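You operate a simulated robot arm through the tools that you are given. There is no shell and no other tool. Be economical: measure what you need, move in short steps, check, and stop when the job is done.

You run a simulated robot arm. Do the job below in one go: nothing can be reset, and whatever is moved stays where it is left.

Task
Count the rags on the top of the pump bench, then put as many of the rinse bottles from the top of the pump bench on the shelf under the steel bench. Then put the yellow screen on the top of the spill kit stand. Then take the white strainer cup on the top of the long wooden wall shelf and put it away on the top of the steel bench. Keep to this order. Set down upright: rinse bottle, yellow screen.

Only the result counts: the job must be done as asked and must still hold three seconds after the hand-in. Knocking over, shifting, dropping, spilling or breaking anything else fails it.

Robot
A 7-joint arm with a two-finger parallel gripper on a trunk, on a base that drives. Base frame: it is fixed to the floor where the robot stands at the start and does not move with it; the origin is under the middle of the robot, x ahead of it, y to its left, z up; the surface under the hand at the start is at about z = 0.8. Lengths are in m, angles in rad, forces in N, time in s.
With the tool pointing down near the work surface it reaches from about 0.38 to 0.8 m from the robot's upright axis, wherever it stands. Its first joint turns from -2.496 to 2.496 rad. Places, roughly: shelf under the steel bench [-2, 2.3, 0.3]; top of the spill kit stand (25x29 cm) [-0.08, -5.1, 0.56]; top of the steel bench [-2, 1.4, 0.9]; white strainer cup [-2, -5, 1]; yellow screen [0.25, -6.25, 1]. Payload 3 kg.
The tool frame sits at the grasp point between the pads (the TCP): z along the fingers, y along the line on which they close. The tips reach 0.03 m beyond it. Largest opening 0.11 m; finger width 0.02, thickness 0.01; the body of the gripper, 0.048 by 0.112 m, starts 0.055 m behind the TCP.
Orientation is that of the tool frame in the base frame, as [roll, pitch, yaw] about the fixed x, y, z axes, in that order (R = Rz(yaw) Ry(pitch) Rx(roll)). With the fingers straight down and closing along the base's y, the tool's x points along the base's -x, its y along +y and its z along -z.

Tools
- The arm moves only by the tool send_rows. Its argument "plan" is a list of rows, each a list of 7 numbers: the gripper command, from -1 (fully open) to 1 (shut), values between in proportion, then the shift along the base's x, y, z in m, then the turn, a rotation vector about the base's x, y, z in rad. In form: [[fingers, x, y, z, rx, ry, rz], ...]. A call has 1 to 8 rows; each row is the pose to reach, as a shift and turn from the pose commanded when the call began. A row lasts 0.2 s, in which the tool goes at most 0.05 m and 0.15 rad; a call with a longer step from one row to the next is refused whole, and so is a gripper value outside its range. Where a pose cannot be reached the arm comes as near as it can. A force on the tool above 40 N (or 10 N above the force at the start of the call, whichever is more), or a blocked arm, ends the call early, and 0.2 s more pass. The fingers move at their own pace (about 0.153 m/s each) and stop on an object; they squeeze with about 35 N. The grip force told is the motor's: it shows also when the fingers shut on nothing. Time passes only in rows, and 0.2 s behind the last, so rows that repeat a pose let the fingers close. The reply holds the time, the measured pose of the TCP, the force on the tool along the base axes, the opening and the grip force, in the units named above and with some noise, with the torque about the TCP (base axes, N m) and any sound that the robot's microphone picked up.
- Cameras (640 x 400 px; columns grow to the right, rows downward): "scene" is now at [0.5818, 0.1579, 1.1305]; the picture's right is [0.00, -0.63, 0.78], its down [-0.66, 0.58, 0.47] and it looks along [-0.75, -0.52, -0.42] (base axes); focal length 214 px, centre (320, 200). "wrist" rides on the gripper at [0.072, 0.017, -0.103] in the tool frame; the picture's right is [-0.23, 0.97, 0.00], its down [-0.76, -0.18, -0.62] and it looks along [-0.61, -0.14, 0.78] (tool axes); focal length 222 px, centre (320, 200).
- camera(camera): a new picture of that camera. No time passes.
- raise_lower(by): slides the trunk up (or, below 0, down) by that many m; the arm and the scene camera ride with it, the base frame stays. It gives what a move gives, with no picture.
- base_move(legs): drives the robot by 1 to 6 legs, each [ahead, turn to the left] in m and rad, along the robot's own axes; the way and the turn of a leg run together, so that a leg with both is an arc; at most 1.5 m and 3.142 rad a leg. The arm and the cameras ride along, it lands a little off, and it stops where it bumps. It gives what a move gives.
- pan_tilt(pan, tilt): turns the head with the scene camera to pan (to the left, within 1.396 rad either way) and tilt (down, from -0.506 to 1.204), counted from straight ahead of the robot. It gives what a move gives.
- measure_at(camera, pixels): for up to 12 pixels [column, row] of the newest picture of that camera ("zoom" is the newest enlarged one), the place [x, y, z] in the base frame of the surface seen there, good to about 0.002 m. No time passes.
- inspect(camera, box): a new picture of the part [left, top, right, bottom] of that camera's present view, enlarged. No time passes.
- sign_off(): hands the job in; it is judged then, once.

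Go step by step. Measure first, check grasps and placings, and put right what went wrong. The budget is 110 turns and 82 pictures, counting those below and the enlarged ones. Unless the task says otherwise, let go and move clear before handing in, and close with one line.

The tools are called after "Emit:" as a command line: name --pt "numbers of a row" for each row, then --argument value for the rest, lists and objects as JSON in quotes. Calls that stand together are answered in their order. send_rows: Moves the arm, as the interface text tells. Its arguments: {"type":"object","properties":{"plan":{"type":"array"}},"required":["plan"]} The other tools are called the same way: raise_lower (by) slides the trunk up or down; base_move (legs) drives the base; pan_tilt (pan, tilt) turns the head that bears the scene camera; camera (camera) takes a picture; measure_at (camera, pixels) gives the place of the surface under pixels of a picture; inspect (camera, box) takes an enlarged picture of a part of a camera's view; sign_off () hands the job in.

At the start:

```text
time: 0.0
eef_pos: [0.5473, 0.2203, 1.0494]
orientation: [3.141, -0.001, -3.142]
wrist_force: [0.7, 0.8, 0.9]
ft_torque: [0.05, 0.0, -0.01]
opening: 0.1099
finger_force: 0.1
trunk travel left (down, up): [-0.375, 0.115]
robot x, y, heading: [0.0042, -0.0039, -0.003]
head pan, tilt: [-0.888, 0.843]
```

scene: 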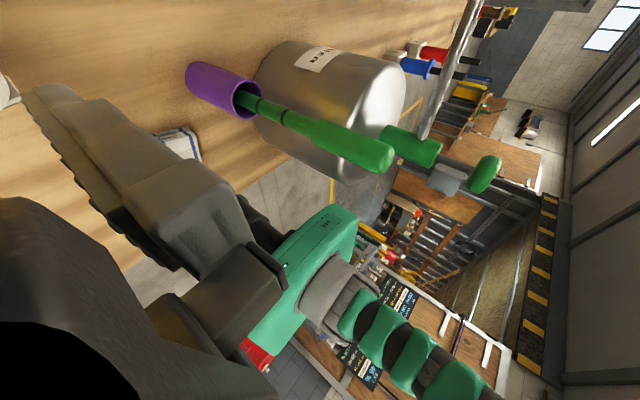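
wrist: 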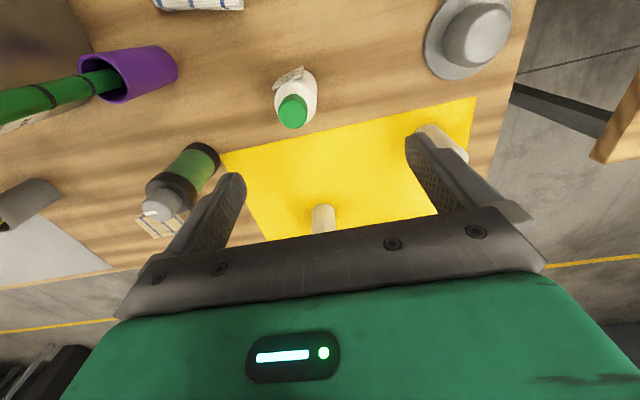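

The first scene view is oddly rolled, so I level the head and look again before measuring.

Emit:
pan_tilt --pan 0 --tilt 0.6

Emit:
camera --camera "scene"

Emit:
measure_at --camera "wrist" --pixels '[[293, 108], [185, 185], [470, 35], [325, 220], [350, 180], [445, 140], [30, 200], [60, 250], [200, 3], [140, 75]]'

```text
time: 1.2
eef_pos: [0.5477, 0.2202, 1.0493]
orientation: [3.14, -0.001, -3.141]
wrist_force: [0.1, -0.2, -0.1]
ft_torque: [-0.04, 0.0, -0.01]
opening: 0.11
finger_force: 0.2
trunk travel left (down, up): [-0.375, 0.115]
robot x, y, heading: [0.0014, -0.0005, 0.001]
head pan, tilt: [0.0, 0.6]
```

```text
79 pictures are left
```

scene: 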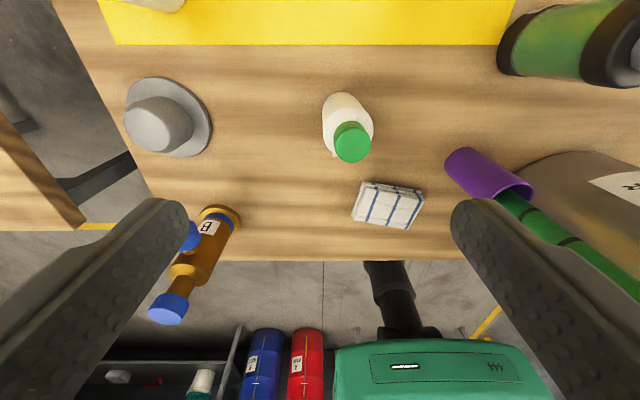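

```text
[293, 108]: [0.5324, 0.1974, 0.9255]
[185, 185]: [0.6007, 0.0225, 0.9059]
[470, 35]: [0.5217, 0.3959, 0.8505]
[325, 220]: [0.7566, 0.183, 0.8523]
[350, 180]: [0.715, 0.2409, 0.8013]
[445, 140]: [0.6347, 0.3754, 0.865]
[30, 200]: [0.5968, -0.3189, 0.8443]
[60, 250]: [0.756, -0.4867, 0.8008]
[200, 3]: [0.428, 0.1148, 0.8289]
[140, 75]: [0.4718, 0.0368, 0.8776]
```

The scene camera seems to ride near the hand. I check whether its measurements agree with the wrist's (the bottle cap at scene (352,142)) and enlarge the bench.

Emit:
measure_at --camera "scene" --pixels '[[352, 142], [390, 205], [160, 125], [215, 240], [490, 170], [575, 40], [168, 308], [300, 100], [200, 380], [300, 360], [400, 370], [30, 180]]'

Emit:
send_rows --pt "-1 -0.02 0 0.05 0 0 0" --pt "-1 -0.04 0 0.1 0 0 0" --pt "-1 -0.06 0 0.14 0 0 0" --pt "-1 -0.08 0 0.18 0 0 0" --pt "-1 -0.1 0 0.22 0 0 0"

Emit:
camera --camera "wrist"

Emit:
camera --camera "scene"

```text
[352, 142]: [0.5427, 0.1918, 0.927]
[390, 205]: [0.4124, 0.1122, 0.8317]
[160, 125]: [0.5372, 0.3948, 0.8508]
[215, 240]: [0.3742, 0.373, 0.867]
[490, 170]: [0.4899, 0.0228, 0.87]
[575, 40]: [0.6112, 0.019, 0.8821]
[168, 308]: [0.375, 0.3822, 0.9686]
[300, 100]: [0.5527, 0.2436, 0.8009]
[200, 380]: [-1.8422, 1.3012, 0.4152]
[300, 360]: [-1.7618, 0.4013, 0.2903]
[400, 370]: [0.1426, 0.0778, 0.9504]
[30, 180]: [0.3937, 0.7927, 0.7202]
```

```text
refused: row 1 steps farther than a row can; nothing moved
```

```text
78 pictures are left
```

wrist: 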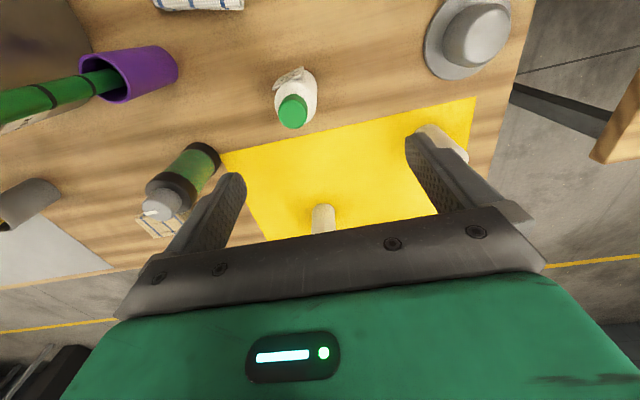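

```text
77 pictures are left
```

scene: 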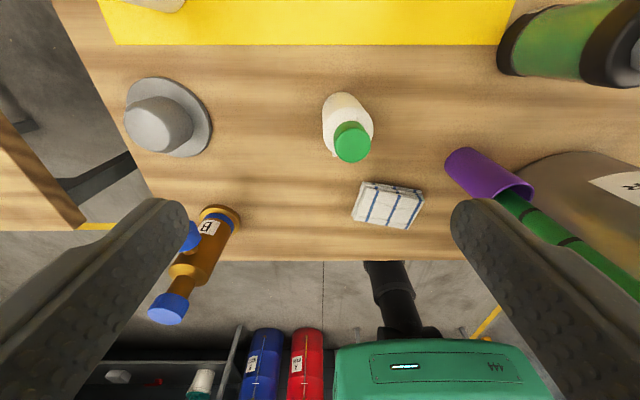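

Both cameras agree, with the bench top at z≈0.80. I raise the hand for a wider look at the bench.

Emit:
send_rows --pt "-1 -0.02 0 0.04 0 0 0" --pt "-1 -0.04 0 0.08 0 0 0" --pt "-1 -0.06 0 0.12 0 0 0" --pt "-1 -0.08 0 0.16 0 0 0" --pt "-1 -0.1 0 0.2 0 0 0" --pt "-1 -0.1 0 0.24 0 0 0" --pt "-1 -0.1 0 0.28 0 0 0"

Emit:
pan_tilt --pan 0 --tilt -0.3

Emit:
camera --camera "scene"

Emit:
camera --camera "wrist"

```text
time: 2.8
eef_pos: [0.4474, 0.2202, 1.3299]
orientation: [-3.141, -0.001, 3.141]
wrist_force: [-0.6, 0.7, 0.8]
ft_torque: [0.0, 0.01, -0.02]
opening: 0.1101
finger_force: 0.0
trunk travel left (down, up): [-0.375, 0.115]
robot x, y, heading: [0.0037, -0.0018, 0.002]
head pan, tilt: [0.0, 0.6]
```

```text
time: 4.0
eef_pos: [0.4477, 0.2202, 1.3291]
orientation: [-3.141, 0.0, -3.141]
wrist_force: [0.6, -0.1, 0.5]
ft_torque: [0.0, 0.02, 0.01]
opening: 0.1098
finger_force: 0.1
trunk travel left (down, up): [-0.375, 0.115]
robot x, y, heading: [0.002, -0.0024, 0.002]
head pan, tilt: [0.0, -0.3]
```

```text
76 pictures are left
```

scene: 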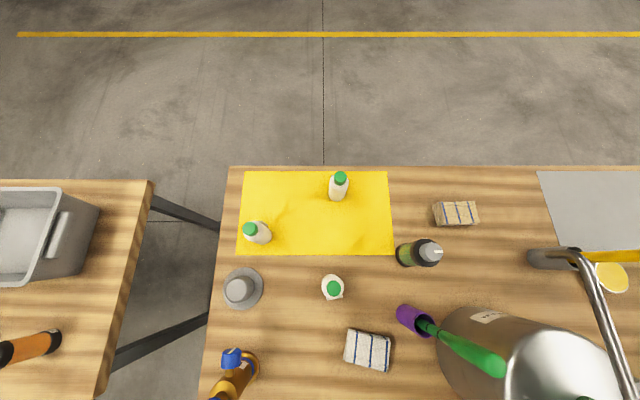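

```text
75 pictures are left
```

wrist: 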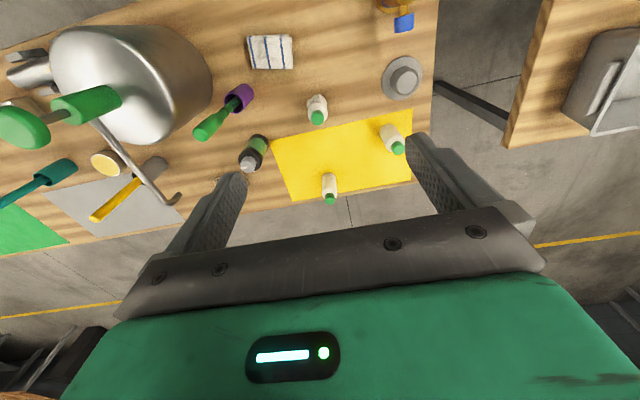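

I see three green-capped bottles and two folded rags at (368,350) and (456,213). Part of the bench at the right is hidden by the big pot, so I pan that way.

Emit:
pan_tilt --pan -0.7 --tilt 0.0

Emit:
camera --camera "scene"

Emit:
measure_at --camera "wrist" --pixels '[[317, 118], [398, 148], [331, 198], [290, 195], [405, 178], [120, 80], [60, 240], [430, 60], [505, 140]]'

```text
time: 5.1
eef_pos: [0.447, 0.2206, 1.329]
orientation: [3.141, 0.001, 3.141]
wrist_force: [0.4, 0.0, -0.1]
ft_torque: [0.0, 0.0, 0.01]
opening: 0.1101
finger_force: 0.1
trunk travel left (down, up): [-0.375, 0.115]
robot x, y, heading: [0.0004, -0.0029, 0.004]
head pan, tilt: [-0.7, 0.0]
```

```text
74 pictures are left
```

scene: 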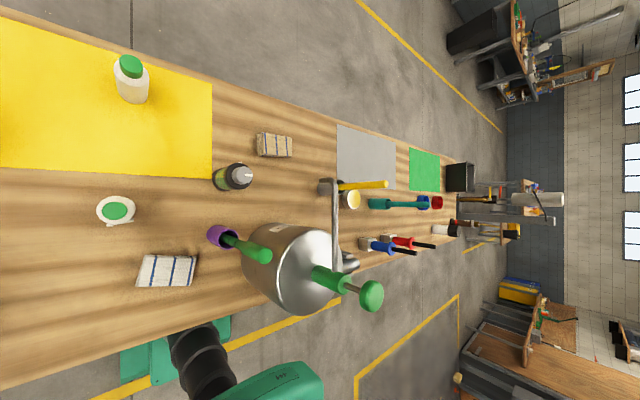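

```text
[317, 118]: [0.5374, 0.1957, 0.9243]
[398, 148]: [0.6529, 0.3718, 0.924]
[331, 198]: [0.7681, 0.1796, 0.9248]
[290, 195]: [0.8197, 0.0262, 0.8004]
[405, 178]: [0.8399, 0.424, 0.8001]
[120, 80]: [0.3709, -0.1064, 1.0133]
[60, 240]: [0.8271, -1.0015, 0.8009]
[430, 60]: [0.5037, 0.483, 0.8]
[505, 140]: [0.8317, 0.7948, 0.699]
```

The bench runs on to the right past the pot. I swing the hand right for a view of that part.

Emit:
send_rows --pt "-1 0 -0.048 0 0 0 0" --pt "-1 0 -0.096 0 0 0 0" --pt "-1 0 -0.144 0 0 0 0" --pt "-1 0 -0.192 0 0 0 0" --pt "-1 0 -0.24 0 0 0 0" --pt "-1 0 -0.288 0 0 0 0" --pt "-1 0 -0.336 0 0 0 0" --pt "-1 0 -0.384 0 0 0 0"

Emit:
send_rows --pt "-1 0 -0.048 0 0 0 0" --pt "-1 0 -0.096 0 0 0 0" --pt "-1 0 -0.144 0 0 0 0" --pt "-1 0 -0.192 0 0 0 0" --pt "-1 0 -0.24 0 0 0 0" --pt "-1 0 -0.288 0 0 0 0" --pt "-1 0 -0.336 0 0 0 0"

Emit:
camera --camera "scene"

Emit:
camera --camera "wrist"

```text
time: 6.9
eef_pos: [0.4472, -0.1656, 1.3308]
orientation: [-3.141, -0.001, -3.141]
wrist_force: [-0.3, 0.7, -0.3]
ft_torque: [-0.03, -0.01, -0.01]
opening: 0.1099
finger_force: 0.0
trunk travel left (down, up): [-0.375, 0.115]
robot x, y, heading: [-0.001, -0.0027, -0.001]
head pan, tilt: [-0.7, 0.0]
```

```text
time: 8.5
eef_pos: [0.4356, -0.4544, 1.3016]
orientation: [3.139, 0.003, 3.141]
wrist_force: [-1.0, -1.1, -0.5]
ft_torque: [0.07, -0.07, -0.02]
opening: 0.11
finger_force: 0.2
out of reach, approached as far as the arm can: row 5, 6, 7
trunk travel left (down, up): [-0.375, 0.115]
robot x, y, heading: [-0.0026, -0.0042, -0.003]
head pan, tilt: [-0.7, 0.0]
```

```text
73 pictures are left
```

scene: 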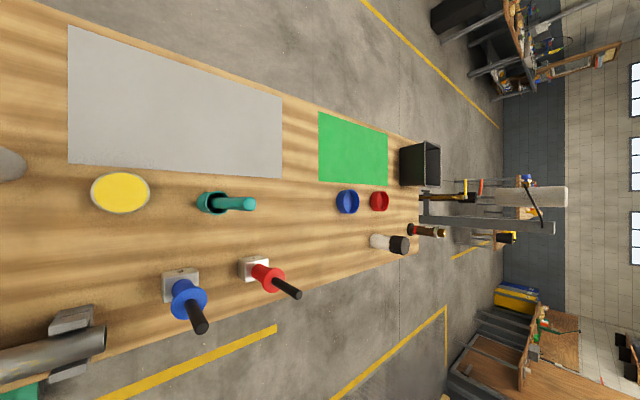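

```text
72 pictures are left
```

wrist: 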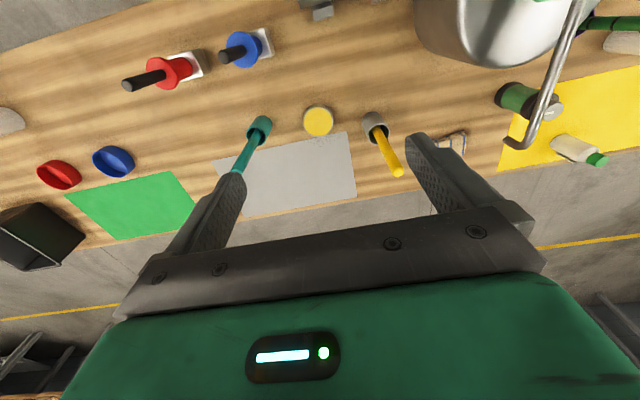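

No rags farther right. One more look checks the near edge beside the pot, which was hidden.

Emit:
pan_tilt --pan 0.4 --tilt 0.3

Emit:
camera --camera "scene"

```text
time: 9.8
eef_pos: [0.4376, -0.4515, 1.3007]
orientation: [3.14, -0.001, -3.141]
wrist_force: [0.0, -0.1, 0.1]
ft_torque: [0.0, -0.01, -0.02]
opening: 0.1101
finger_force: 0.1
trunk travel left (down, up): [-0.375, 0.115]
robot x, y, heading: [-0.0009, -0.0013, 0.004]
head pan, tilt: [0.4, 0.3]
```

```text
71 pictures are left
```

scene: 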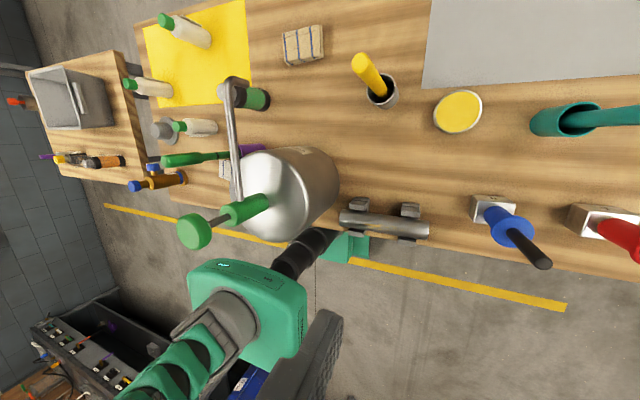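

Only two cloth-like things so far. I enlarge the tan one at (303,45) to be sure what it is.

Emit:
inspect --camera "scene" --box '[260, 5, 350, 80]'

Emit:
inspect --camera "scene" --box '[120, 0, 290, 200]'

```text
5.33 times, centred on (305, 42) of scene
```

zoom: 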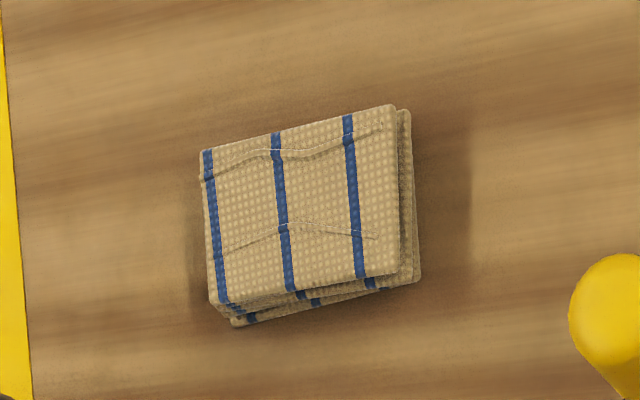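

```text
2.00 times, centred on (205, 100) of scene
```

zoom: 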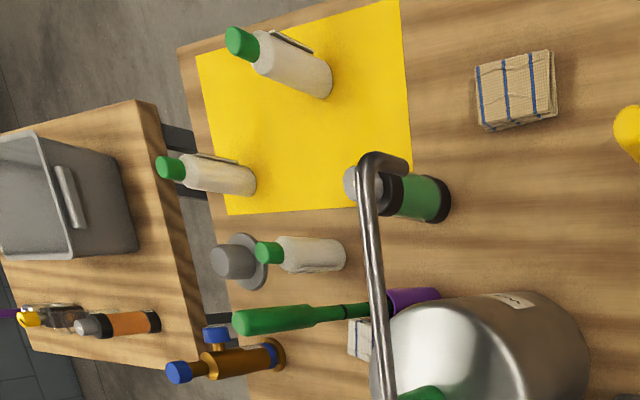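

The count is two rags, so two rinse bottles go. I swing back left while turning the tool toward horizontal, which also levels the scene camera.

Emit:
send_rows --pt "-1 0 0.048 0 0 0 0" --pt "-1 0 0.096 0 0 0 0" --pt "-1 0 0.144 0 0 0 0" --pt "-1 0 0.192 0 0 0 0" --pt "-1 0 0.24 0 0 0 0" --pt "-1 0 0.288 0 0 0 0" --pt "-1 0 0.336 0 0 0 0" --pt "-1 0 0.384 0 0 0 0"

Emit:
send_rows --pt "-1 0 0.04 0 0 -0.14 0" --pt "-1 0 0.08 0 0 -0.28 0" --pt "-1 0 0.12 0 0 -0.42 0" --pt "-1 0 0.16 0 0 -0.56 0" --pt "-1 0 0.2 0 0 -0.7 0" --pt "-1 0 0.24 0 0 -0.84 0" --pt "-1 0 0.26 0 0 -0.98 0" --pt "-1 0 0.27 0 0 -1.12 0"

Emit:
camera --camera "scene"

```text
time: 11.6
eef_pos: [0.4355, -0.0689, 1.3005]
orientation: [3.141, -0.002, 3.141]
wrist_force: [-0.4, -0.2, 0.5]
ft_torque: [0.07, 0.01, 0.0]
opening: 0.1099
finger_force: 0.2
trunk travel left (down, up): [-0.375, 0.115]
robot x, y, heading: [0.0044, -0.0029, 0.004]
head pan, tilt: [0.4, 0.3]
```

```text
time: 13.4
eef_pos: [0.4362, 0.2021, 1.302]
orientation: [3.138, 1.121, 3.138]
wrist_force: [-0.2, 0.1, 0.0]
ft_torque: [0.03, 0.0, 0.02]
opening: 0.1102
finger_force: 0.1
trunk travel left (down, up): [-0.375, 0.115]
robot x, y, heading: [0.0025, -0.0022, -0.001]
head pan, tilt: [0.4, 0.3]
```

```text
68 pictures are left
```

scene: 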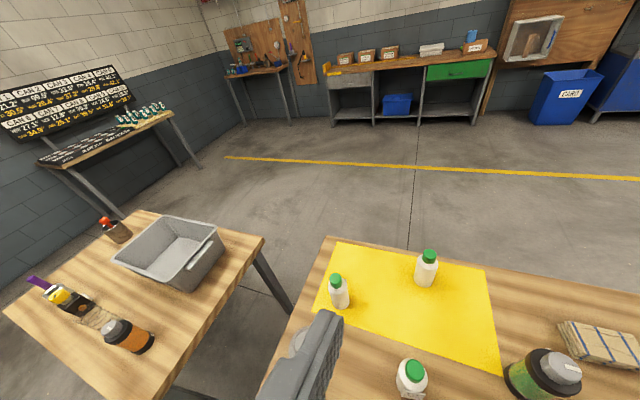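

The camera is level now; the far side and left table are clear of my path. I back off and turn left toward the steel bench.

Emit:
base_move --legs '[[-0.5, 0], [0, 2.4]]'

Emit:
pan_tilt --pan 0 --tilt 0.0

Emit:
camera --camera "scene"

```text
time: 22.2
eef_pos: [-0.9646, 0.1412, 1.3013]
orientation: [3.141, 1.12, -0.742]
wrist_force: [0.2, 0.1, 0.1]
ft_torque: [0.0, 0.01, -0.03]
opening: 0.1102
finger_force: 0.1
trunk travel left (down, up): [-0.375, 0.115]
robot x, y, heading: [-0.4818, 0.0167, 2.401]
head pan, tilt: [0.4, 0.3]
```

```text
time: 23.1
eef_pos: [-0.9636, 0.1414, 1.3011]
orientation: [-3.141, 1.12, -0.742]
wrist_force: [-0.1, 0.1, -0.3]
ft_torque: [0.0, -0.01, -0.03]
opening: 0.1102
finger_force: 0.0
trunk travel left (down, up): [-0.375, 0.115]
robot x, y, heading: [-0.4849, 0.0192, 2.399]
head pan, tilt: [0.0, 0.0]
```

```text
67 pictures are left
```

scene: 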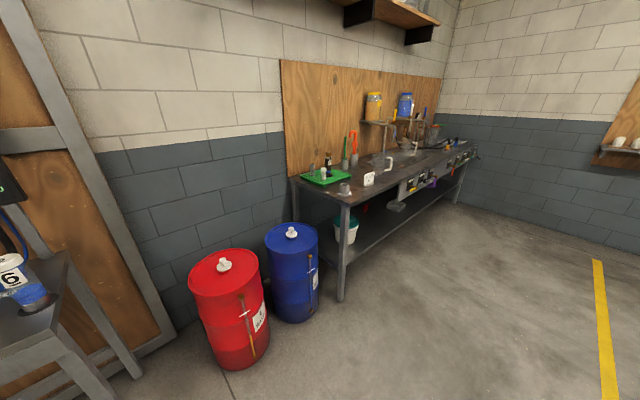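

The steel bench stands along the wall with its open lower shelf to the right. I measure its edges and shelf here.

Emit:
measure_at --camera "scene" --pixels '[[345, 205], [450, 157], [341, 290], [385, 235], [420, 210], [345, 235], [366, 210], [398, 203], [370, 180], [330, 175], [455, 200], [345, 190]]'

Emit:
inspect --camera "scene" --box '[280, 80, 500, 310]'

```text
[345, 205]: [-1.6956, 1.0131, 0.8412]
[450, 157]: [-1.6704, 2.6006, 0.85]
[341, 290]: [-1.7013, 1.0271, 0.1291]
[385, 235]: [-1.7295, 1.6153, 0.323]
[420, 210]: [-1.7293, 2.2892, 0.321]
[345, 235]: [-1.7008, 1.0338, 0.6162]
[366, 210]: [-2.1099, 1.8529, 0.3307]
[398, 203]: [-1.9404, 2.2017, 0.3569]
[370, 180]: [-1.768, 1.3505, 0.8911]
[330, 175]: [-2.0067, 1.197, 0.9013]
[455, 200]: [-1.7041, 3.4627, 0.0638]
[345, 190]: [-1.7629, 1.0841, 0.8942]
```

```text
1.74 times, centred on (390, 195) of scene
```

zoom: 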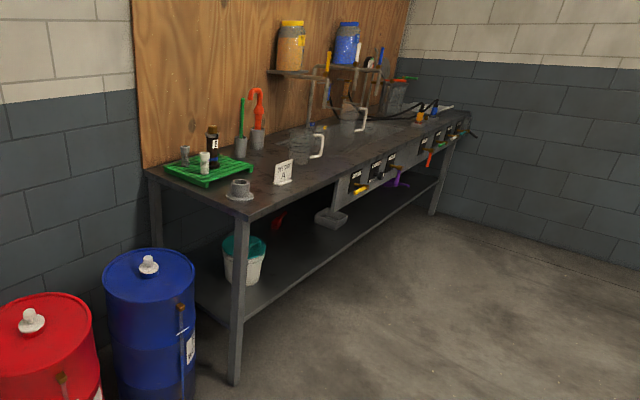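

The shelf is open at z≈0.325 with its front edge at x≈-1.73 and free space near y≈1.6. I return to the pump bench to take the first bottle.

Emit:
base_move --legs '[[0, -2.4], [0.49, 0]]'

Emit:
pan_tilt --pan 0 --tilt 0.5

Emit:
camera --camera "scene"

```text
time: 31.8
eef_pos: [0.4422, 0.2473, 1.3018]
orientation: [-3.141, 1.12, -3.141]
wrist_force: [-0.3, -0.2, 0.0]
ft_torque: [-0.01, -0.02, 0.0]
opening: 0.11
finger_force: 0.0
trunk travel left (down, up): [-0.375, 0.115]
robot x, y, heading: [0.0026, 0.024, -0.001]
head pan, tilt: [0.0, 0.0]
```

```text
time: 32.7
eef_pos: [0.4418, 0.2464, 1.3016]
orientation: [-3.142, 1.121, 3.14]
wrist_force: [-0.2, -0.3, 0.0]
ft_torque: [-0.04, 0.02, -0.01]
opening: 0.11
finger_force: 0.1
trunk travel left (down, up): [-0.375, 0.115]
robot x, y, heading: [0.0071, 0.0234, 0.001]
head pan, tilt: [0.0, 0.499]
```

```text
65 pictures are left
```

scene: 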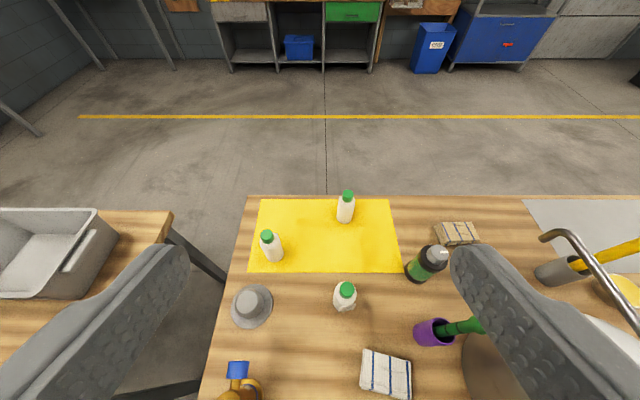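

Bottle A (cap at (346,290)) is clear to approach from here. I lower the hand to just in front of it.

Emit:
send_rows --pt "-1 -0.005 -0.01 -0.045 0 0 0" --pt "-1 -0.01 -0.02 -0.09 0 0 0" --pt "-1 -0.015 -0.03 -0.135 0 0 0" --pt "-1 -0.02 -0.04 -0.18 0 0 0" --pt "-1 -0.025 -0.05 -0.225 0 0 0" --pt "-1 -0.025 -0.05 -0.27 0 0 0" --pt "-1 -0.025 -0.05 -0.315 0 0 0" --pt "-1 -0.025 -0.05 -0.36 0 0 0"

Emit:
camera --camera "scene"

Emit:
camera --camera "wrist"

```text
time: 34.7
eef_pos: [0.472, 0.3072, 1.0068]
orientation: [2.995, 1.164, 2.955]
wrist_force: [-0.6, -1.0, 1.1]
ft_torque: [0.04, 0.01, 0.1]
opening: 0.1102
finger_force: 0.1
out of reach, approached as far as the arm can: row 2, 3, 4, 5, 6, 7, 8
trunk travel left (down, up): [-0.375, 0.115]
robot x, y, heading: [0.0012, 0.0259, 0.003]
head pan, tilt: [0.0, 0.499]
stopped in row 8: the arm was blocked; the commanded pose is now the measured one
```

```text
64 pictures are left
```

scene: 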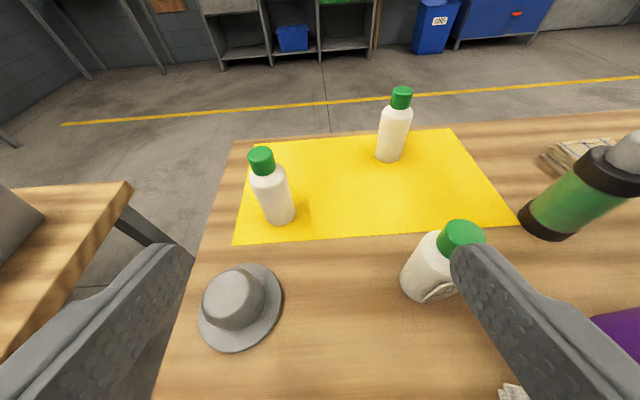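

```text
63 pictures are left
```

wrist: 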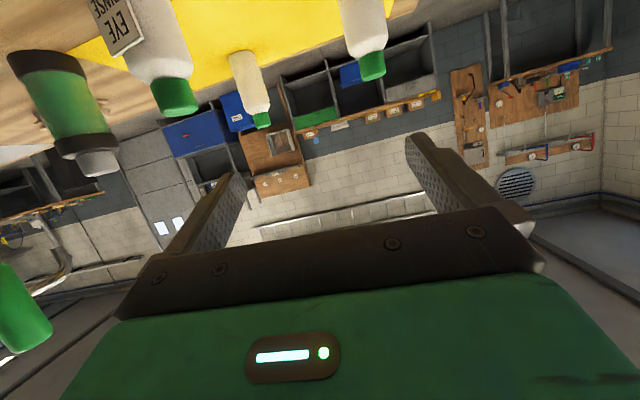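

The arm is too close for this tilt; the reach is cramped, and nothing was touched. I lift and straighten the tool, then back the base off a little and lower the trunk.

Emit:
send_rows --pt "-1 -0.01 0 0.045 0 0 0" --pt "-1 -0.02 0 0.09 -0.03 0.0 0.026" --pt "-1 -0.03 0 0.13 -0.058 0.1 0.052" --pt "-1 -0.03 0 0.17 -0.058 0.2 0.052"

Emit:
base_move --legs '[[-0.22, 0]]'

Emit:
raise_lower --by -0.15

```text
time: 35.7
eef_pos: [0.4431, 0.3097, 1.1759]
orientation: [-3.132, 0.964, -3.138]
wrist_force: [-0.7, 0.4, 0.4]
ft_torque: [0.0, 0.02, -0.02]
opening: 0.11
finger_force: 0.1
out of reach, approached as far as the arm can: row 2
trunk travel left (down, up): [-0.375, 0.115]
robot x, y, heading: [0.0063, 0.025, -0.003]
head pan, tilt: [0.0, 0.499]
```

```text
time: 37.4
eef_pos: [0.2215, 0.3092, 1.1746]
orientation: [-3.128, 0.965, -3.135]
wrist_force: [0.2, 0.0, 0.4]
ft_torque: [0.02, 0.03, 0.05]
opening: 0.1099
finger_force: 0.0
trunk travel left (down, up): [-0.375, 0.115]
robot x, y, heading: [-0.2154, 0.0248, 0.005]
head pan, tilt: [0.0, 0.499]
```

```text
time: 39.2
eef_pos: [0.2211, 0.3094, 1.0252]
orientation: [-3.128, 0.966, -3.136]
wrist_force: [-0.4, -0.4, 0.0]
ft_torque: [-0.01, 0.03, -0.01]
opening: 0.1101
finger_force: 0.1
trunk travel left (down, up): [-0.225, 0.265]
robot x, y, heading: [-0.2144, 0.0255, -0.001]
head pan, tilt: [0.0, 0.499]
```

The hand is now at (0.22, 0.31, 1.03). I shift right first to pass the spray bottle, then move in toward bottle A.

Emit:
send_rows --pt "-1 0 -0.045 0 0 0 0" --pt "-1 0 -0.09 0 0 0 0" --pt "-1 0.04 -0.112 0 0 0 0" --pt "-1 0.085 -0.112 -0.01 0 0 0" --pt "-1 0.125 -0.112 -0.03 0 0 0" --pt "-1 0.165 -0.112 -0.055 0 0 0" --pt "-1 0.205 -0.112 -0.075 0 0 0"

Emit:
camera --camera "scene"

```text
time: 40.8
eef_pos: [0.425, 0.1979, 0.9523]
orientation: [-3.129, 0.969, -3.135]
wrist_force: [-1.1, -0.3, -0.2]
ft_torque: [-0.01, 0.02, -0.03]
opening: 0.11
finger_force: 0.1
out of reach, approached as far as the arm can: row 2, 3
trunk travel left (down, up): [-0.225, 0.265]
robot x, y, heading: [-0.213, 0.026, -0.0]
head pan, tilt: [0.0, 0.499]
```

```text
62 pictures are left
```

scene: 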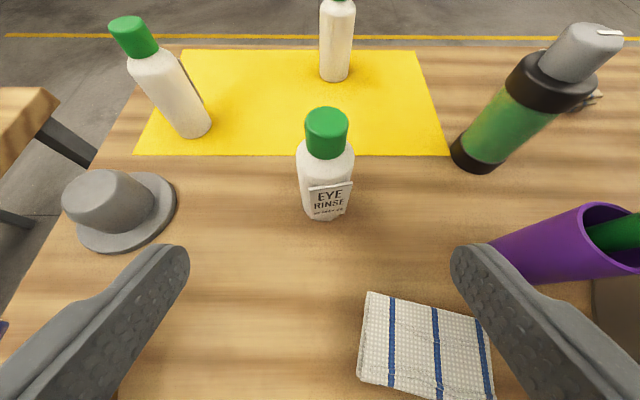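

Bottle A (label EYE RINSE) is centred at (326,165). I measure its body and its neighbours' bodies for the grasp.

Emit:
measure_at --camera "scene" --pixels '[[325, 175], [302, 170], [350, 170], [327, 215], [327, 112], [327, 150], [334, 40], [172, 92]]'

Emit:
inspect --camera "scene" --box '[100, 0, 400, 200]'

```text
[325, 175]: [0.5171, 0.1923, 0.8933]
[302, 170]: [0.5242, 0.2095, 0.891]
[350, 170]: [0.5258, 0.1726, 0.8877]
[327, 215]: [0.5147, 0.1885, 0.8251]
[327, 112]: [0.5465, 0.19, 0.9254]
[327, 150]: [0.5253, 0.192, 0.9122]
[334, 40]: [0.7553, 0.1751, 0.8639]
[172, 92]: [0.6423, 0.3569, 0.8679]
```

```text
2.00 times, centred on (250, 100) of scene
```

zoom: 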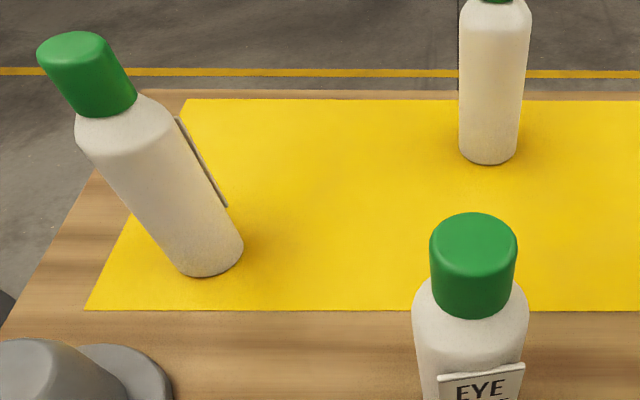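

The body is about 42 mm wide, centred near (0.540, 0.191). I move in and close.

Emit:
send_rows --pt "-1 0.028 -0.007 -0.024 0 0 0" --pt "-1 0.056 -0.007 -0.048 0 0 0" --pt "-1 0.085 -0.007 -0.072 0 0 0" --pt "-1 0.115 -0.007 -0.094 0 0 0" --pt "-1 0.115 -0.007 -0.094 0 0 0" --pt "1 0.115 -0.007 -0.094 0 0 0" --pt "1 0.115 -0.007 -0.094 0 0 0" --pt "1 0.115 -0.007 -0.094 0 0 0"

Emit:
send_rows --pt "1 0 0 0 0 0 0" --pt "1 0 0 0.03 0 0 0" --pt "1 -0.01 0 0.07 0 0 0" --pt "1 -0.03 0 0.11 0 0 0" --pt "1 -0.06 0 0.15 0 0 0" --pt "1 -0.1 0 0.17 0 0 0"

Emit:
camera --camera "scene"

```text
time: 42.6
eef_pos: [0.5414, 0.1916, 0.8567]
orientation: [-3.129, 0.966, -3.134]
wrist_force: [0.3, 0.4, 0.0]
ft_torque: [-0.01, 0.01, 0.01]
opening: 0.0471
finger_force: 35.2
trunk travel left (down, up): [-0.225, 0.265]
robot x, y, heading: [-0.2158, 0.0259, -0.003]
head pan, tilt: [0.0, 0.499]
```

```text
time: 44.0
eef_pos: [0.4404, 0.1915, 1.0257]
orientation: [-3.128, 0.963, -3.135]
wrist_force: [0.6, -0.1, -2.4]
ft_torque: [0.0, 0.01, -0.02]
opening: 0.0466
finger_force: 34.7
trunk travel left (down, up): [-0.225, 0.265]
robot x, y, heading: [-0.2152, 0.0223, 0.001]
head pan, tilt: [0.0, 0.499]
```

```text
60 pictures are left
```

scene: 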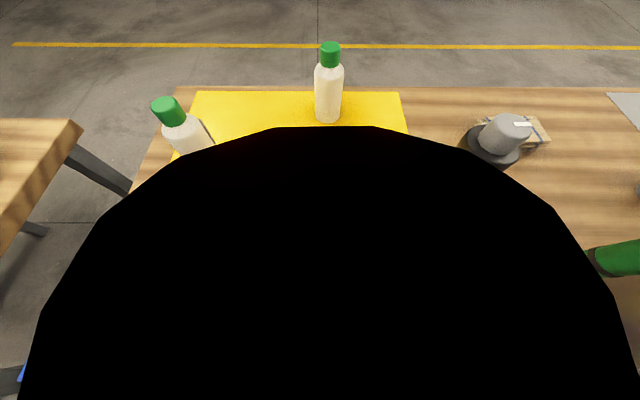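

Bottle A is held (opening 0.047, no slip). I carry it to in front of the steel bench, keeping well off it for now.

Emit:
base_move --legs '[[-0.35, 0], [0, 1.735], [0.887, 0], [0.887, 0], [0, 1.407]]'

Emit:
pan_tilt --pan 0 --tilt 0

Emit:
camera --camera "scene"

```text
time: 49.5
eef_pos: [-0.6105, 0.7038, 1.0272]
orientation: [-3.126, 0.962, -1.732]
wrist_force: [1.5, 0.1, -1.0]
ft_torque: [0.0, 0.04, 0.02]
opening: 0.0469
finger_force: 35.0
trunk travel left (down, up): [-0.225, 0.265]
robot x, y, heading: [-0.5051, 0.0174, 1.433]
head pan, tilt: [0.0, 0.499]
stopped in leg 2: the robot was blocked; the commanded pose is now the measured one
```

```text
time: 50.4
eef_pos: [-0.6104, 0.7039, 1.0257]
orientation: [-3.126, 0.963, -1.735]
wrist_force: [0.2, 0.5, -1.4]
ft_torque: [0.02, 0.01, 0.01]
opening: 0.0468
finger_force: 34.6
trunk travel left (down, up): [-0.225, 0.265]
robot x, y, heading: [-0.5105, 0.0143, 1.433]
head pan, tilt: [0.0, 0.0]
```

```text
59 pictures are left
```

scene: 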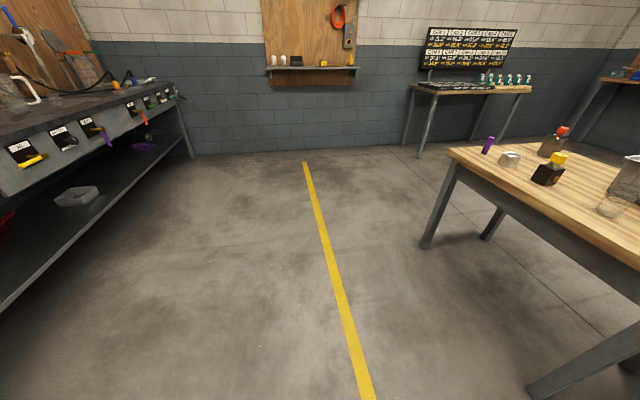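

The turn stopped early at heading 1.43. I look left and right to find what I bumped before going on.

Emit:
pan_tilt --pan 1.39 --tilt 0.4

Emit:
camera --camera "scene"

Emit:
pan_tilt --pan -1.39 --tilt 0.4

Emit:
camera --camera "scene"

```text
time: 51.9
eef_pos: [-0.611, 0.7045, 1.025]
orientation: [-3.126, 0.963, -1.735]
wrist_force: [-0.3, 0.0, -1.1]
ft_torque: [-0.01, 0.02, 0.0]
opening: 0.0468
finger_force: 34.8
trunk travel left (down, up): [-0.225, 0.265]
robot x, y, heading: [-0.5064, 0.0194, 1.426]
head pan, tilt: [1.389, 0.4]
```

```text
58 pictures are left
```

scene: 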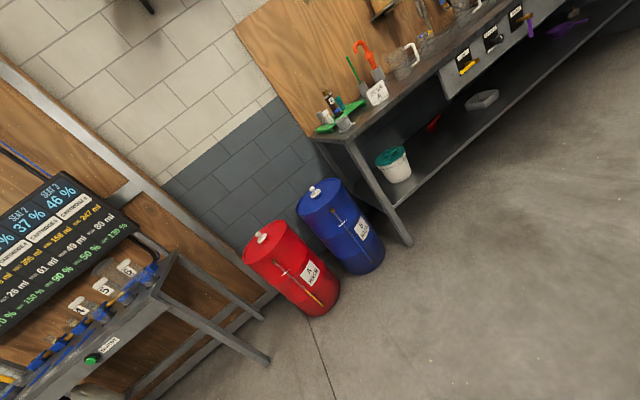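

```text
time: 54.4
eef_pos: [-0.6116, 0.7028, 1.0259]
orientation: [-3.124, 0.965, -1.736]
wrist_force: [0.1, 0.1, -0.9]
ft_torque: [0.03, 0.01, 0.0]
opening: 0.047
finger_force: 35.1
trunk travel left (down, up): [-0.225, 0.265]
robot x, y, heading: [-0.5056, 0.0185, 1.43]
head pan, tilt: [-1.389, 0.4]
```

```text
57 pictures are left
```

scene: 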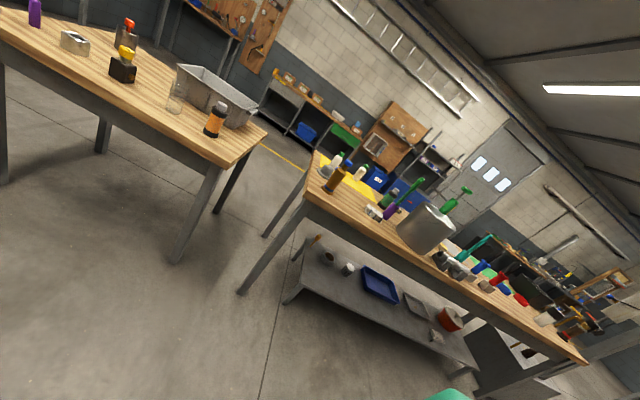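

Nothing on the front sides. The table at lower left in the pan-left view may be near my rear, so I'll measure it after turning the head back there.

Emit:
pan_tilt --pan 1.39 --tilt 0.8

Emit:
camera --camera "scene"

Emit:
measure_at --camera "scene" --pixels '[[100, 200], [150, 180], [100, 250], [50, 150], [20, 250], [200, 250], [150, 300]]'

```text
time: 56.8
eef_pos: [-0.6105, 0.7033, 1.0269]
orientation: [-3.126, 0.964, -1.734]
wrist_force: [0.0, 0.8, -1.1]
ft_torque: [-0.01, -0.01, 0.02]
opening: 0.0465
finger_force: 35.0
trunk travel left (down, up): [-0.225, 0.265]
robot x, y, heading: [-0.5078, 0.0188, 1.425]
head pan, tilt: [1.389, 0.799]
```

```text
56 pictures are left
```

scene: 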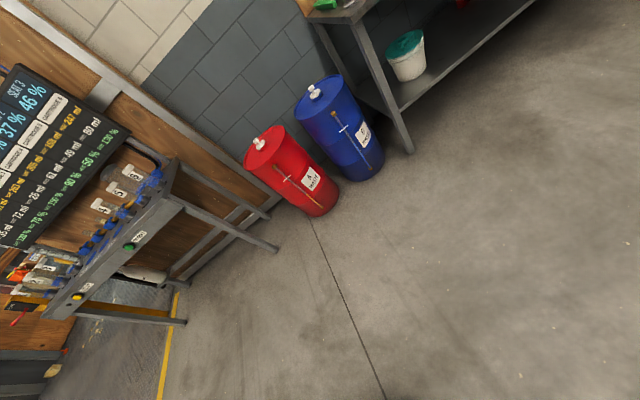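

```text
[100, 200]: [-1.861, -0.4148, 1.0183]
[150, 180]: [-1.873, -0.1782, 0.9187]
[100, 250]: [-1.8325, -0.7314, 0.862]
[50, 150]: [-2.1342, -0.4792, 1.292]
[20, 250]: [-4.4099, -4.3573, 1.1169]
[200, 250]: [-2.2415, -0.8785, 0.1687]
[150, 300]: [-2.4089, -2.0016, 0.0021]
```

Nothing measured lies near the base. I try the rest of the turn in a small step, and watch whether it is blocked again.

Emit:
base_move --legs '[[0, 0.3]]'

```text
time: 58.2
eef_pos: [-0.8078, 0.6409, 1.0267]
orientation: [-3.125, 0.962, -1.437]
wrist_force: [-0.2, 0.0, -1.2]
ft_torque: [0.01, 0.01, 0.0]
opening: 0.0464
finger_force: 34.9
trunk travel left (down, up): [-0.225, 0.265]
robot x, y, heading: [-0.4955, 0.0147, 1.735]
head pan, tilt: [1.389, 0.799]
```

The turn completed this time. I drive on to in front of the steel bench.

Emit:
base_move --legs '[[0, 0.035], [0.895, 0], [0.895, 0], [0, 1.372]]'

Emit:
pan_tilt --pan 0 --tilt 0.3

Emit:
camera --camera "scene"

```text
time: 69.9
eef_pos: [-1.5372, 1.8774, 1.0273]
orientation: [-3.124, 0.965, -0.472]
wrist_force: [-0.8, -0.5, -1.1]
ft_torque: [-0.04, -0.04, 0.0]
opening: 0.0464
finger_force: 34.9
trunk travel left (down, up): [-0.225, 0.265]
robot x, y, heading: [-0.8255, 1.8072, 2.72]
head pan, tilt: [1.389, 0.799]
stopped in leg 4: the robot was blocked; the commanded pose is now the measured one
```

```text
time: 71.5
eef_pos: [-1.5389, 1.8762, 1.0275]
orientation: [-3.125, 0.962, -0.471]
wrist_force: [-0.2, 0.6, -1.3]
ft_torque: [-0.03, -0.02, -0.03]
opening: 0.0468
finger_force: 35.1
trunk travel left (down, up): [-0.225, 0.265]
robot x, y, heading: [-0.8292, 1.8091, 2.715]
head pan, tilt: [0.0, 0.3]
```

```text
55 pictures are left
```

scene: 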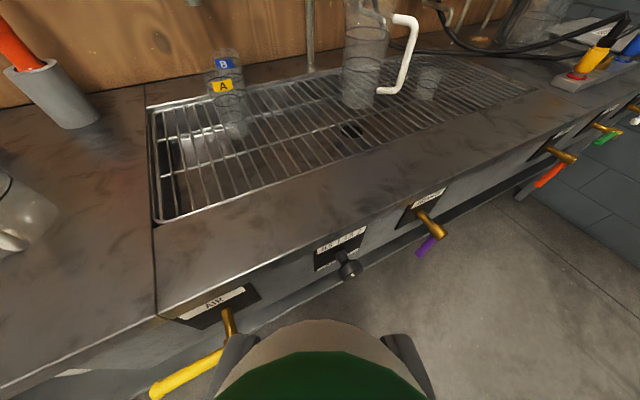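

The turn stopped short again with nothing near the hand or bottle. I measure how close the levers along the bench front are.

Emit:
measure_at --camera "scene" --pixels '[[165, 390], [230, 318], [350, 270], [435, 225], [430, 245], [240, 270], [30, 385], [550, 175], [90, 300], [560, 155]]'

Emit:
camera --camera "wrist"

```text
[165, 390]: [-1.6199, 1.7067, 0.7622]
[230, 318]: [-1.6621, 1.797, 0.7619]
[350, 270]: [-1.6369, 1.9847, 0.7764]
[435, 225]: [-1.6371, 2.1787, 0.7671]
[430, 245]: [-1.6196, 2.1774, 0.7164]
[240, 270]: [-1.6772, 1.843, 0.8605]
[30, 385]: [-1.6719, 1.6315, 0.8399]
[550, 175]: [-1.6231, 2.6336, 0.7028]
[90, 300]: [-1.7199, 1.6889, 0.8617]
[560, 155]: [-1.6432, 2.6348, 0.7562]
```

```text
54 pictures are left
```

wrist: 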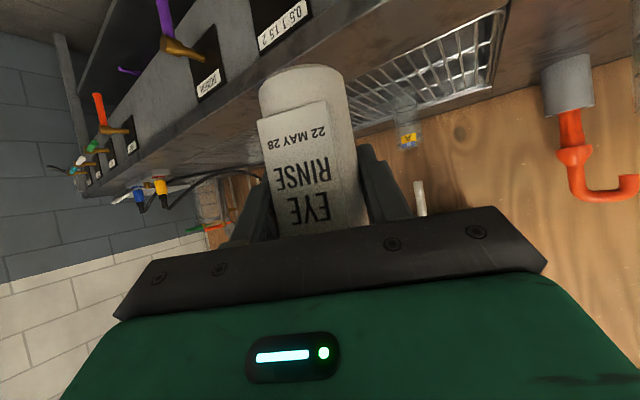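

The levers stick out to x≈-1.62 for y above about 1.7, so I will use the open part of the shelf at lower y. I finish the turn and look at that part.

Emit:
base_move --legs '[[0, 0.45]]'

Emit:
pan_tilt --pan 0.3 --tilt 0.5

Emit:
raise_lower --by -0.222

Emit:
camera --camera "scene"

```text
time: 73.2
eef_pos: [-1.497, 1.561, 1.0267]
orientation: [-3.124, 0.965, -0.018]
wrist_force: [-0.1, -0.3, -1.2]
ft_torque: [-0.02, 0.0, -0.01]
opening: 0.0463
finger_force: 34.9
trunk travel left (down, up): [-0.225, 0.265]
robot x, y, heading: [-0.8333, 1.8268, -3.117]
head pan, tilt: [0.0, 0.3]
```

```text
time: 74.0
eef_pos: [-1.4956, 1.5606, 1.028]
orientation: [-3.124, 0.962, -0.02]
wrist_force: [0.5, 0.2, -0.8]
ft_torque: [0.03, 0.0, -0.02]
opening: 0.0465
finger_force: 34.6
trunk travel left (down, up): [-0.225, 0.265]
robot x, y, heading: [-0.8328, 1.8257, -3.114]
head pan, tilt: [0.3, 0.499]
```

```text
time: 76.4
eef_pos: [-1.4967, 1.5596, 0.8051]
orientation: [-3.125, 0.963, -0.018]
wrist_force: [-0.4, -0.3, -1.4]
ft_torque: [-0.02, 0.02, 0.01]
opening: 0.0468
finger_force: 35.1
trunk travel left (down, up): [-0.003, 0.487]
robot x, y, heading: [-0.8279, 1.825, -3.113]
head pan, tilt: [0.3, 0.499]
```

```text
53 pictures are left
```

scene: 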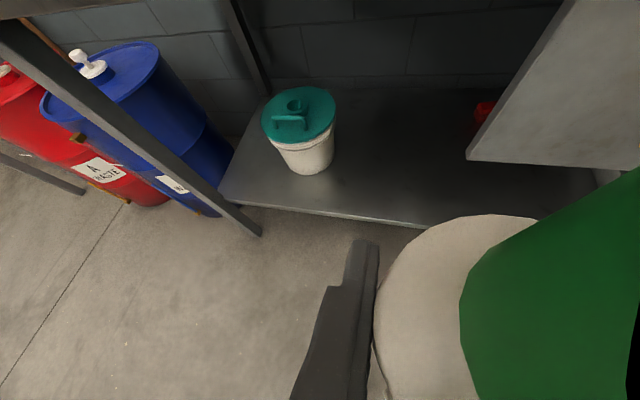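

The shelf between the bucket (300,130) and the valve panel is free. I measure it.

Emit:
measure_at --camera "scene" --pixels '[[380, 215], [330, 165], [300, 170], [400, 170], [440, 190], [470, 160], [600, 160], [375, 130], [420, 120], [480, 110], [510, 180], [255, 190]]'

```text
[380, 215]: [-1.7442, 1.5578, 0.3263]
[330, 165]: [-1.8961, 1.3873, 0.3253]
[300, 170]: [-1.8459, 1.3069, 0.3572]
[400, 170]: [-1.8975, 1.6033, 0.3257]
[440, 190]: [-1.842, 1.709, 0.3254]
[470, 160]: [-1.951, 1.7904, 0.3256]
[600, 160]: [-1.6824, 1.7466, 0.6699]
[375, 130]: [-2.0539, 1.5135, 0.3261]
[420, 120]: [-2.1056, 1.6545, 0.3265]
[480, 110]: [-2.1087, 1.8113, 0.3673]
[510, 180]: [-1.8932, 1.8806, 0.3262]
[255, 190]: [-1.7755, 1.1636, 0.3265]
```

Shelf surface is z=0.326 and free around (-1.84, 1.61). I lower the bottle in front of the shelf.

Emit:
send_rows --pt "1 0 0.006 -0.044 0 0 0" --pt "1 0 0.012 -0.088 0 0 0" --pt "1 0 0.018 -0.132 0 0 0" --pt "1 0 0.024 -0.176 0 0 0" --pt "1 0 0.03 -0.22 0 0 0" --pt "1 0 0.036 -0.264 0 0 0" --pt "1 0 0.042 -0.308 0 0 0" --pt "1 0 0.05 -0.35 0 0 0"

```text
time: 78.2
eef_pos: [-1.4942, 1.6101, 0.4541]
orientation: [-3.122, 0.963, -0.017]
wrist_force: [-0.5, -0.2, -1.9]
ft_torque: [0.02, 0.04, 0.01]
opening: 0.0464
finger_force: 35.4
trunk travel left (down, up): [-0.003, 0.487]
robot x, y, heading: [-0.8313, 1.8291, -3.113]
head pan, tilt: [0.3, 0.499]
```

Reached z=0.454 without trouble. I drive 0.24 m forward and look.

Emit:
base_move --legs '[[0.24, 0]]'

Emit:
pan_tilt --pan 0.6 --tilt 0.3

Emit:
camera --camera "scene"

```text
time: 79.9
eef_pos: [-1.7354, 1.6022, 0.456]
orientation: [-3.124, 0.962, -0.019]
wrist_force: [0.3, -0.2, -0.7]
ft_torque: [-0.01, -0.01, 0.01]
opening: 0.0466
finger_force: 34.9
trunk travel left (down, up): [-0.003, 0.487]
robot x, y, heading: [-1.0687, 1.8216, -3.11]
head pan, tilt: [0.3, 0.499]
```

```text
time: 80.7
eef_pos: [-1.7318, 1.6013, 0.456]
orientation: [-3.124, 0.963, -0.018]
wrist_force: [-0.6, 0.4, -2.3]
ft_torque: [-0.01, 0.04, -0.01]
opening: 0.0466
finger_force: 35.8
trunk travel left (down, up): [-0.003, 0.487]
robot x, y, heading: [-1.0664, 1.8227, -3.114]
head pan, tilt: [0.6, 0.3]
```

```text
52 pictures are left
```

scene: 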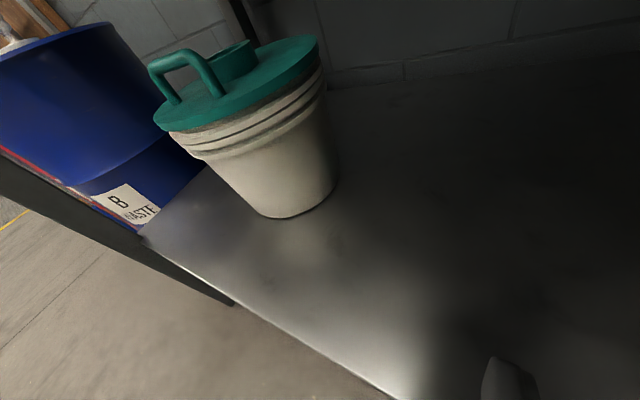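

Clear ahead. I extend over the shelf and set the bottle down.

Emit:
send_rows --pt "1 -0.04 0.005 0 0 0 0" --pt "1 -0.08 0.01 0 0 0 0" --pt "1 -0.115 0.015 -0.01 0 0 0" --pt "1 -0.115 0.015 -0.04 0 0 0" --pt "1 -0.115 0.015 -0.058 0 0 0" --pt "1 -0.115 0.015 -0.066 0 0 0" --pt "1 -0.115 0.015 -0.07 0 0 0"

```text
time: 82.3
eef_pos: [-1.848, 1.6164, 0.3846]
orientation: [-3.124, 0.964, -0.017]
wrist_force: [0.3, 0.2, -2.0]
ft_torque: [-0.01, 0.03, -0.02]
opening: 0.0467
finger_force: 34.8
trunk travel left (down, up): [-0.003, 0.487]
robot x, y, heading: [-1.0717, 1.8225, -3.104]
head pan, tilt: [0.6, 0.3]
```

Within a couple of millimetres of the shelf by calculation. I ease down and watch the force before opening.

Emit:
send_rows --pt "1 0 0 -0.002 0 0 0" --pt "1 0 0 -0.004 0 0 0"

```text
time: 82.9
eef_pos: [-1.8499, 1.6166, 0.3845]
orientation: [-3.126, 0.969, -0.017]
wrist_force: [3.0, 0.9, 20.4]
ft_torque: [-0.1, 0.2, 0.03]
opening: 0.0466
finger_force: 35.2
trunk travel left (down, up): [-0.003, 0.487]
robot x, y, heading: [-1.0685, 1.8228, -3.114]
head pan, tilt: [0.6, 0.3]
```

Contact (20 N). I relax a touch, open, and withdraw along the fingers.

Emit:
send_rows --pt "1 0 0 0.003 0 0 0" --pt "-1 0 0 0.003 0 0 0" --pt "-1 0 0 0.003 0 0 0" --pt "-1 0 0 0.003 0 0 0" --pt "-1 0.03 0 0.024 0 0 0" --pt "-1 0.06 0 0.045 0 0 0" --pt "-1 0.1 0 0.066 0 0 0" --pt "-1 0.14 0 0.08 0 0 0"

Emit:
pan_tilt --pan 0 --tilt 0.3

Emit:
camera --camera "scene"

```text
time: 84.7
eef_pos: [-1.709, 1.6175, 0.4628]
orientation: [-3.125, 0.965, -0.021]
wrist_force: [-0.6, -0.3, -0.3]
ft_torque: [0.04, -0.02, -0.02]
opening: 0.11
finger_force: 0.1
trunk travel left (down, up): [-0.003, 0.487]
robot x, y, heading: [-1.0707, 1.8204, -3.112]
head pan, tilt: [0.6, 0.3]
```

```text
time: 85.7
eef_pos: [-1.71, 1.6177, 0.4611]
orientation: [-3.124, 0.963, -0.017]
wrist_force: [-0.4, -0.2, -0.4]
ft_torque: [0.02, 0.02, 0.02]
opening: 0.11
finger_force: 0.0
trunk travel left (down, up): [-0.003, 0.487]
robot x, y, heading: [-1.0683, 1.8181, -3.115]
head pan, tilt: [0.0, 0.3]
```

```text
51 pictures are left
```

scene: 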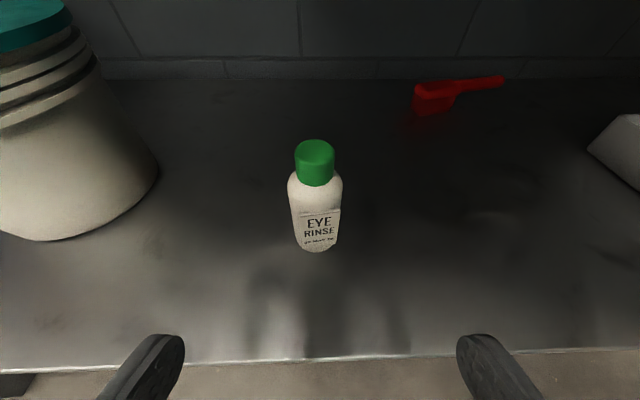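

Bottle A stands upright on the shelf at (315,200). I back out, raise the arm and trunk, and go back for a second bottle.

Emit:
base_move --legs '[[-0.3, 0]]'

Emit:
raise_lower --by 0.222

Emit:
send_rows --pt "-1 0 0 0.045 0 0 0" --pt "-1 0 0 0.09 0 0 0" --pt "-1 0 0 0.135 0 0 0" --pt "-1 0 0 0.18 0 0 0" --pt "-1 0 0 0.225 0 0 0" --pt "-1 0 0 0.27 0 0 0" --pt "-1 0 0 0.315 0 0 0" --pt "-1 0 0 0.35 0 0 0"

Emit:
base_move --legs '[[0, 0.85], [0, 0.845], [0.91, 0], [0.91, 0], [0, 0.7], [0, 0.72]]'

```text
time: 87.8
eef_pos: [-1.407, 1.6256, 0.4618]
orientation: [-3.125, 0.963, -0.015]
wrist_force: [0.6, 0.1, 0.5]
ft_torque: [0.0, 0.01, -0.01]
opening: 0.11
finger_force: 0.1
trunk travel left (down, up): [-0.003, 0.487]
robot x, y, heading: [-0.7706, 1.8248, -3.116]
head pan, tilt: [0.0, 0.3]
```

```text
time: 90.1
eef_pos: [-1.4079, 1.6243, 0.6837]
orientation: [-3.123, 0.962, -0.015]
wrist_force: [-0.7, -0.3, -0.8]
ft_torque: [0.0, 0.0, 0.0]
opening: 0.11
finger_force: 0.0
trunk travel left (down, up): [-0.225, 0.265]
robot x, y, heading: [-0.7708, 1.8262, -3.112]
head pan, tilt: [0.0, 0.3]
```

```text
time: 91.9
eef_pos: [-1.4076, 1.6235, 1.0332]
orientation: [-3.123, 0.963, -0.015]
wrist_force: [-1.3, -0.1, -0.2]
ft_torque: [-0.01, 0.01, -0.02]
opening: 0.1097
finger_force: 0.0
trunk travel left (down, up): [-0.225, 0.265]
robot x, y, heading: [-0.7683, 1.8253, -3.112]
head pan, tilt: [0.0, 0.3]
```

```text
time: 95.6
eef_pos: [-0.8715, 1.1651, 1.0321]
orientation: [-3.123, 0.961, 1.094]
wrist_force: [-0.5, -0.2, -0.1]
ft_torque: [-0.05, -0.01, 0.0]
opening: 0.1102
finger_force: 0.1
trunk travel left (down, up): [-0.225, 0.265]
robot x, y, heading: [-0.8074, 1.8496, -1.981]
head pan, tilt: [0.0, 0.3]
stopped in leg 2: the robot was blocked; the commanded pose is now the measured one
```

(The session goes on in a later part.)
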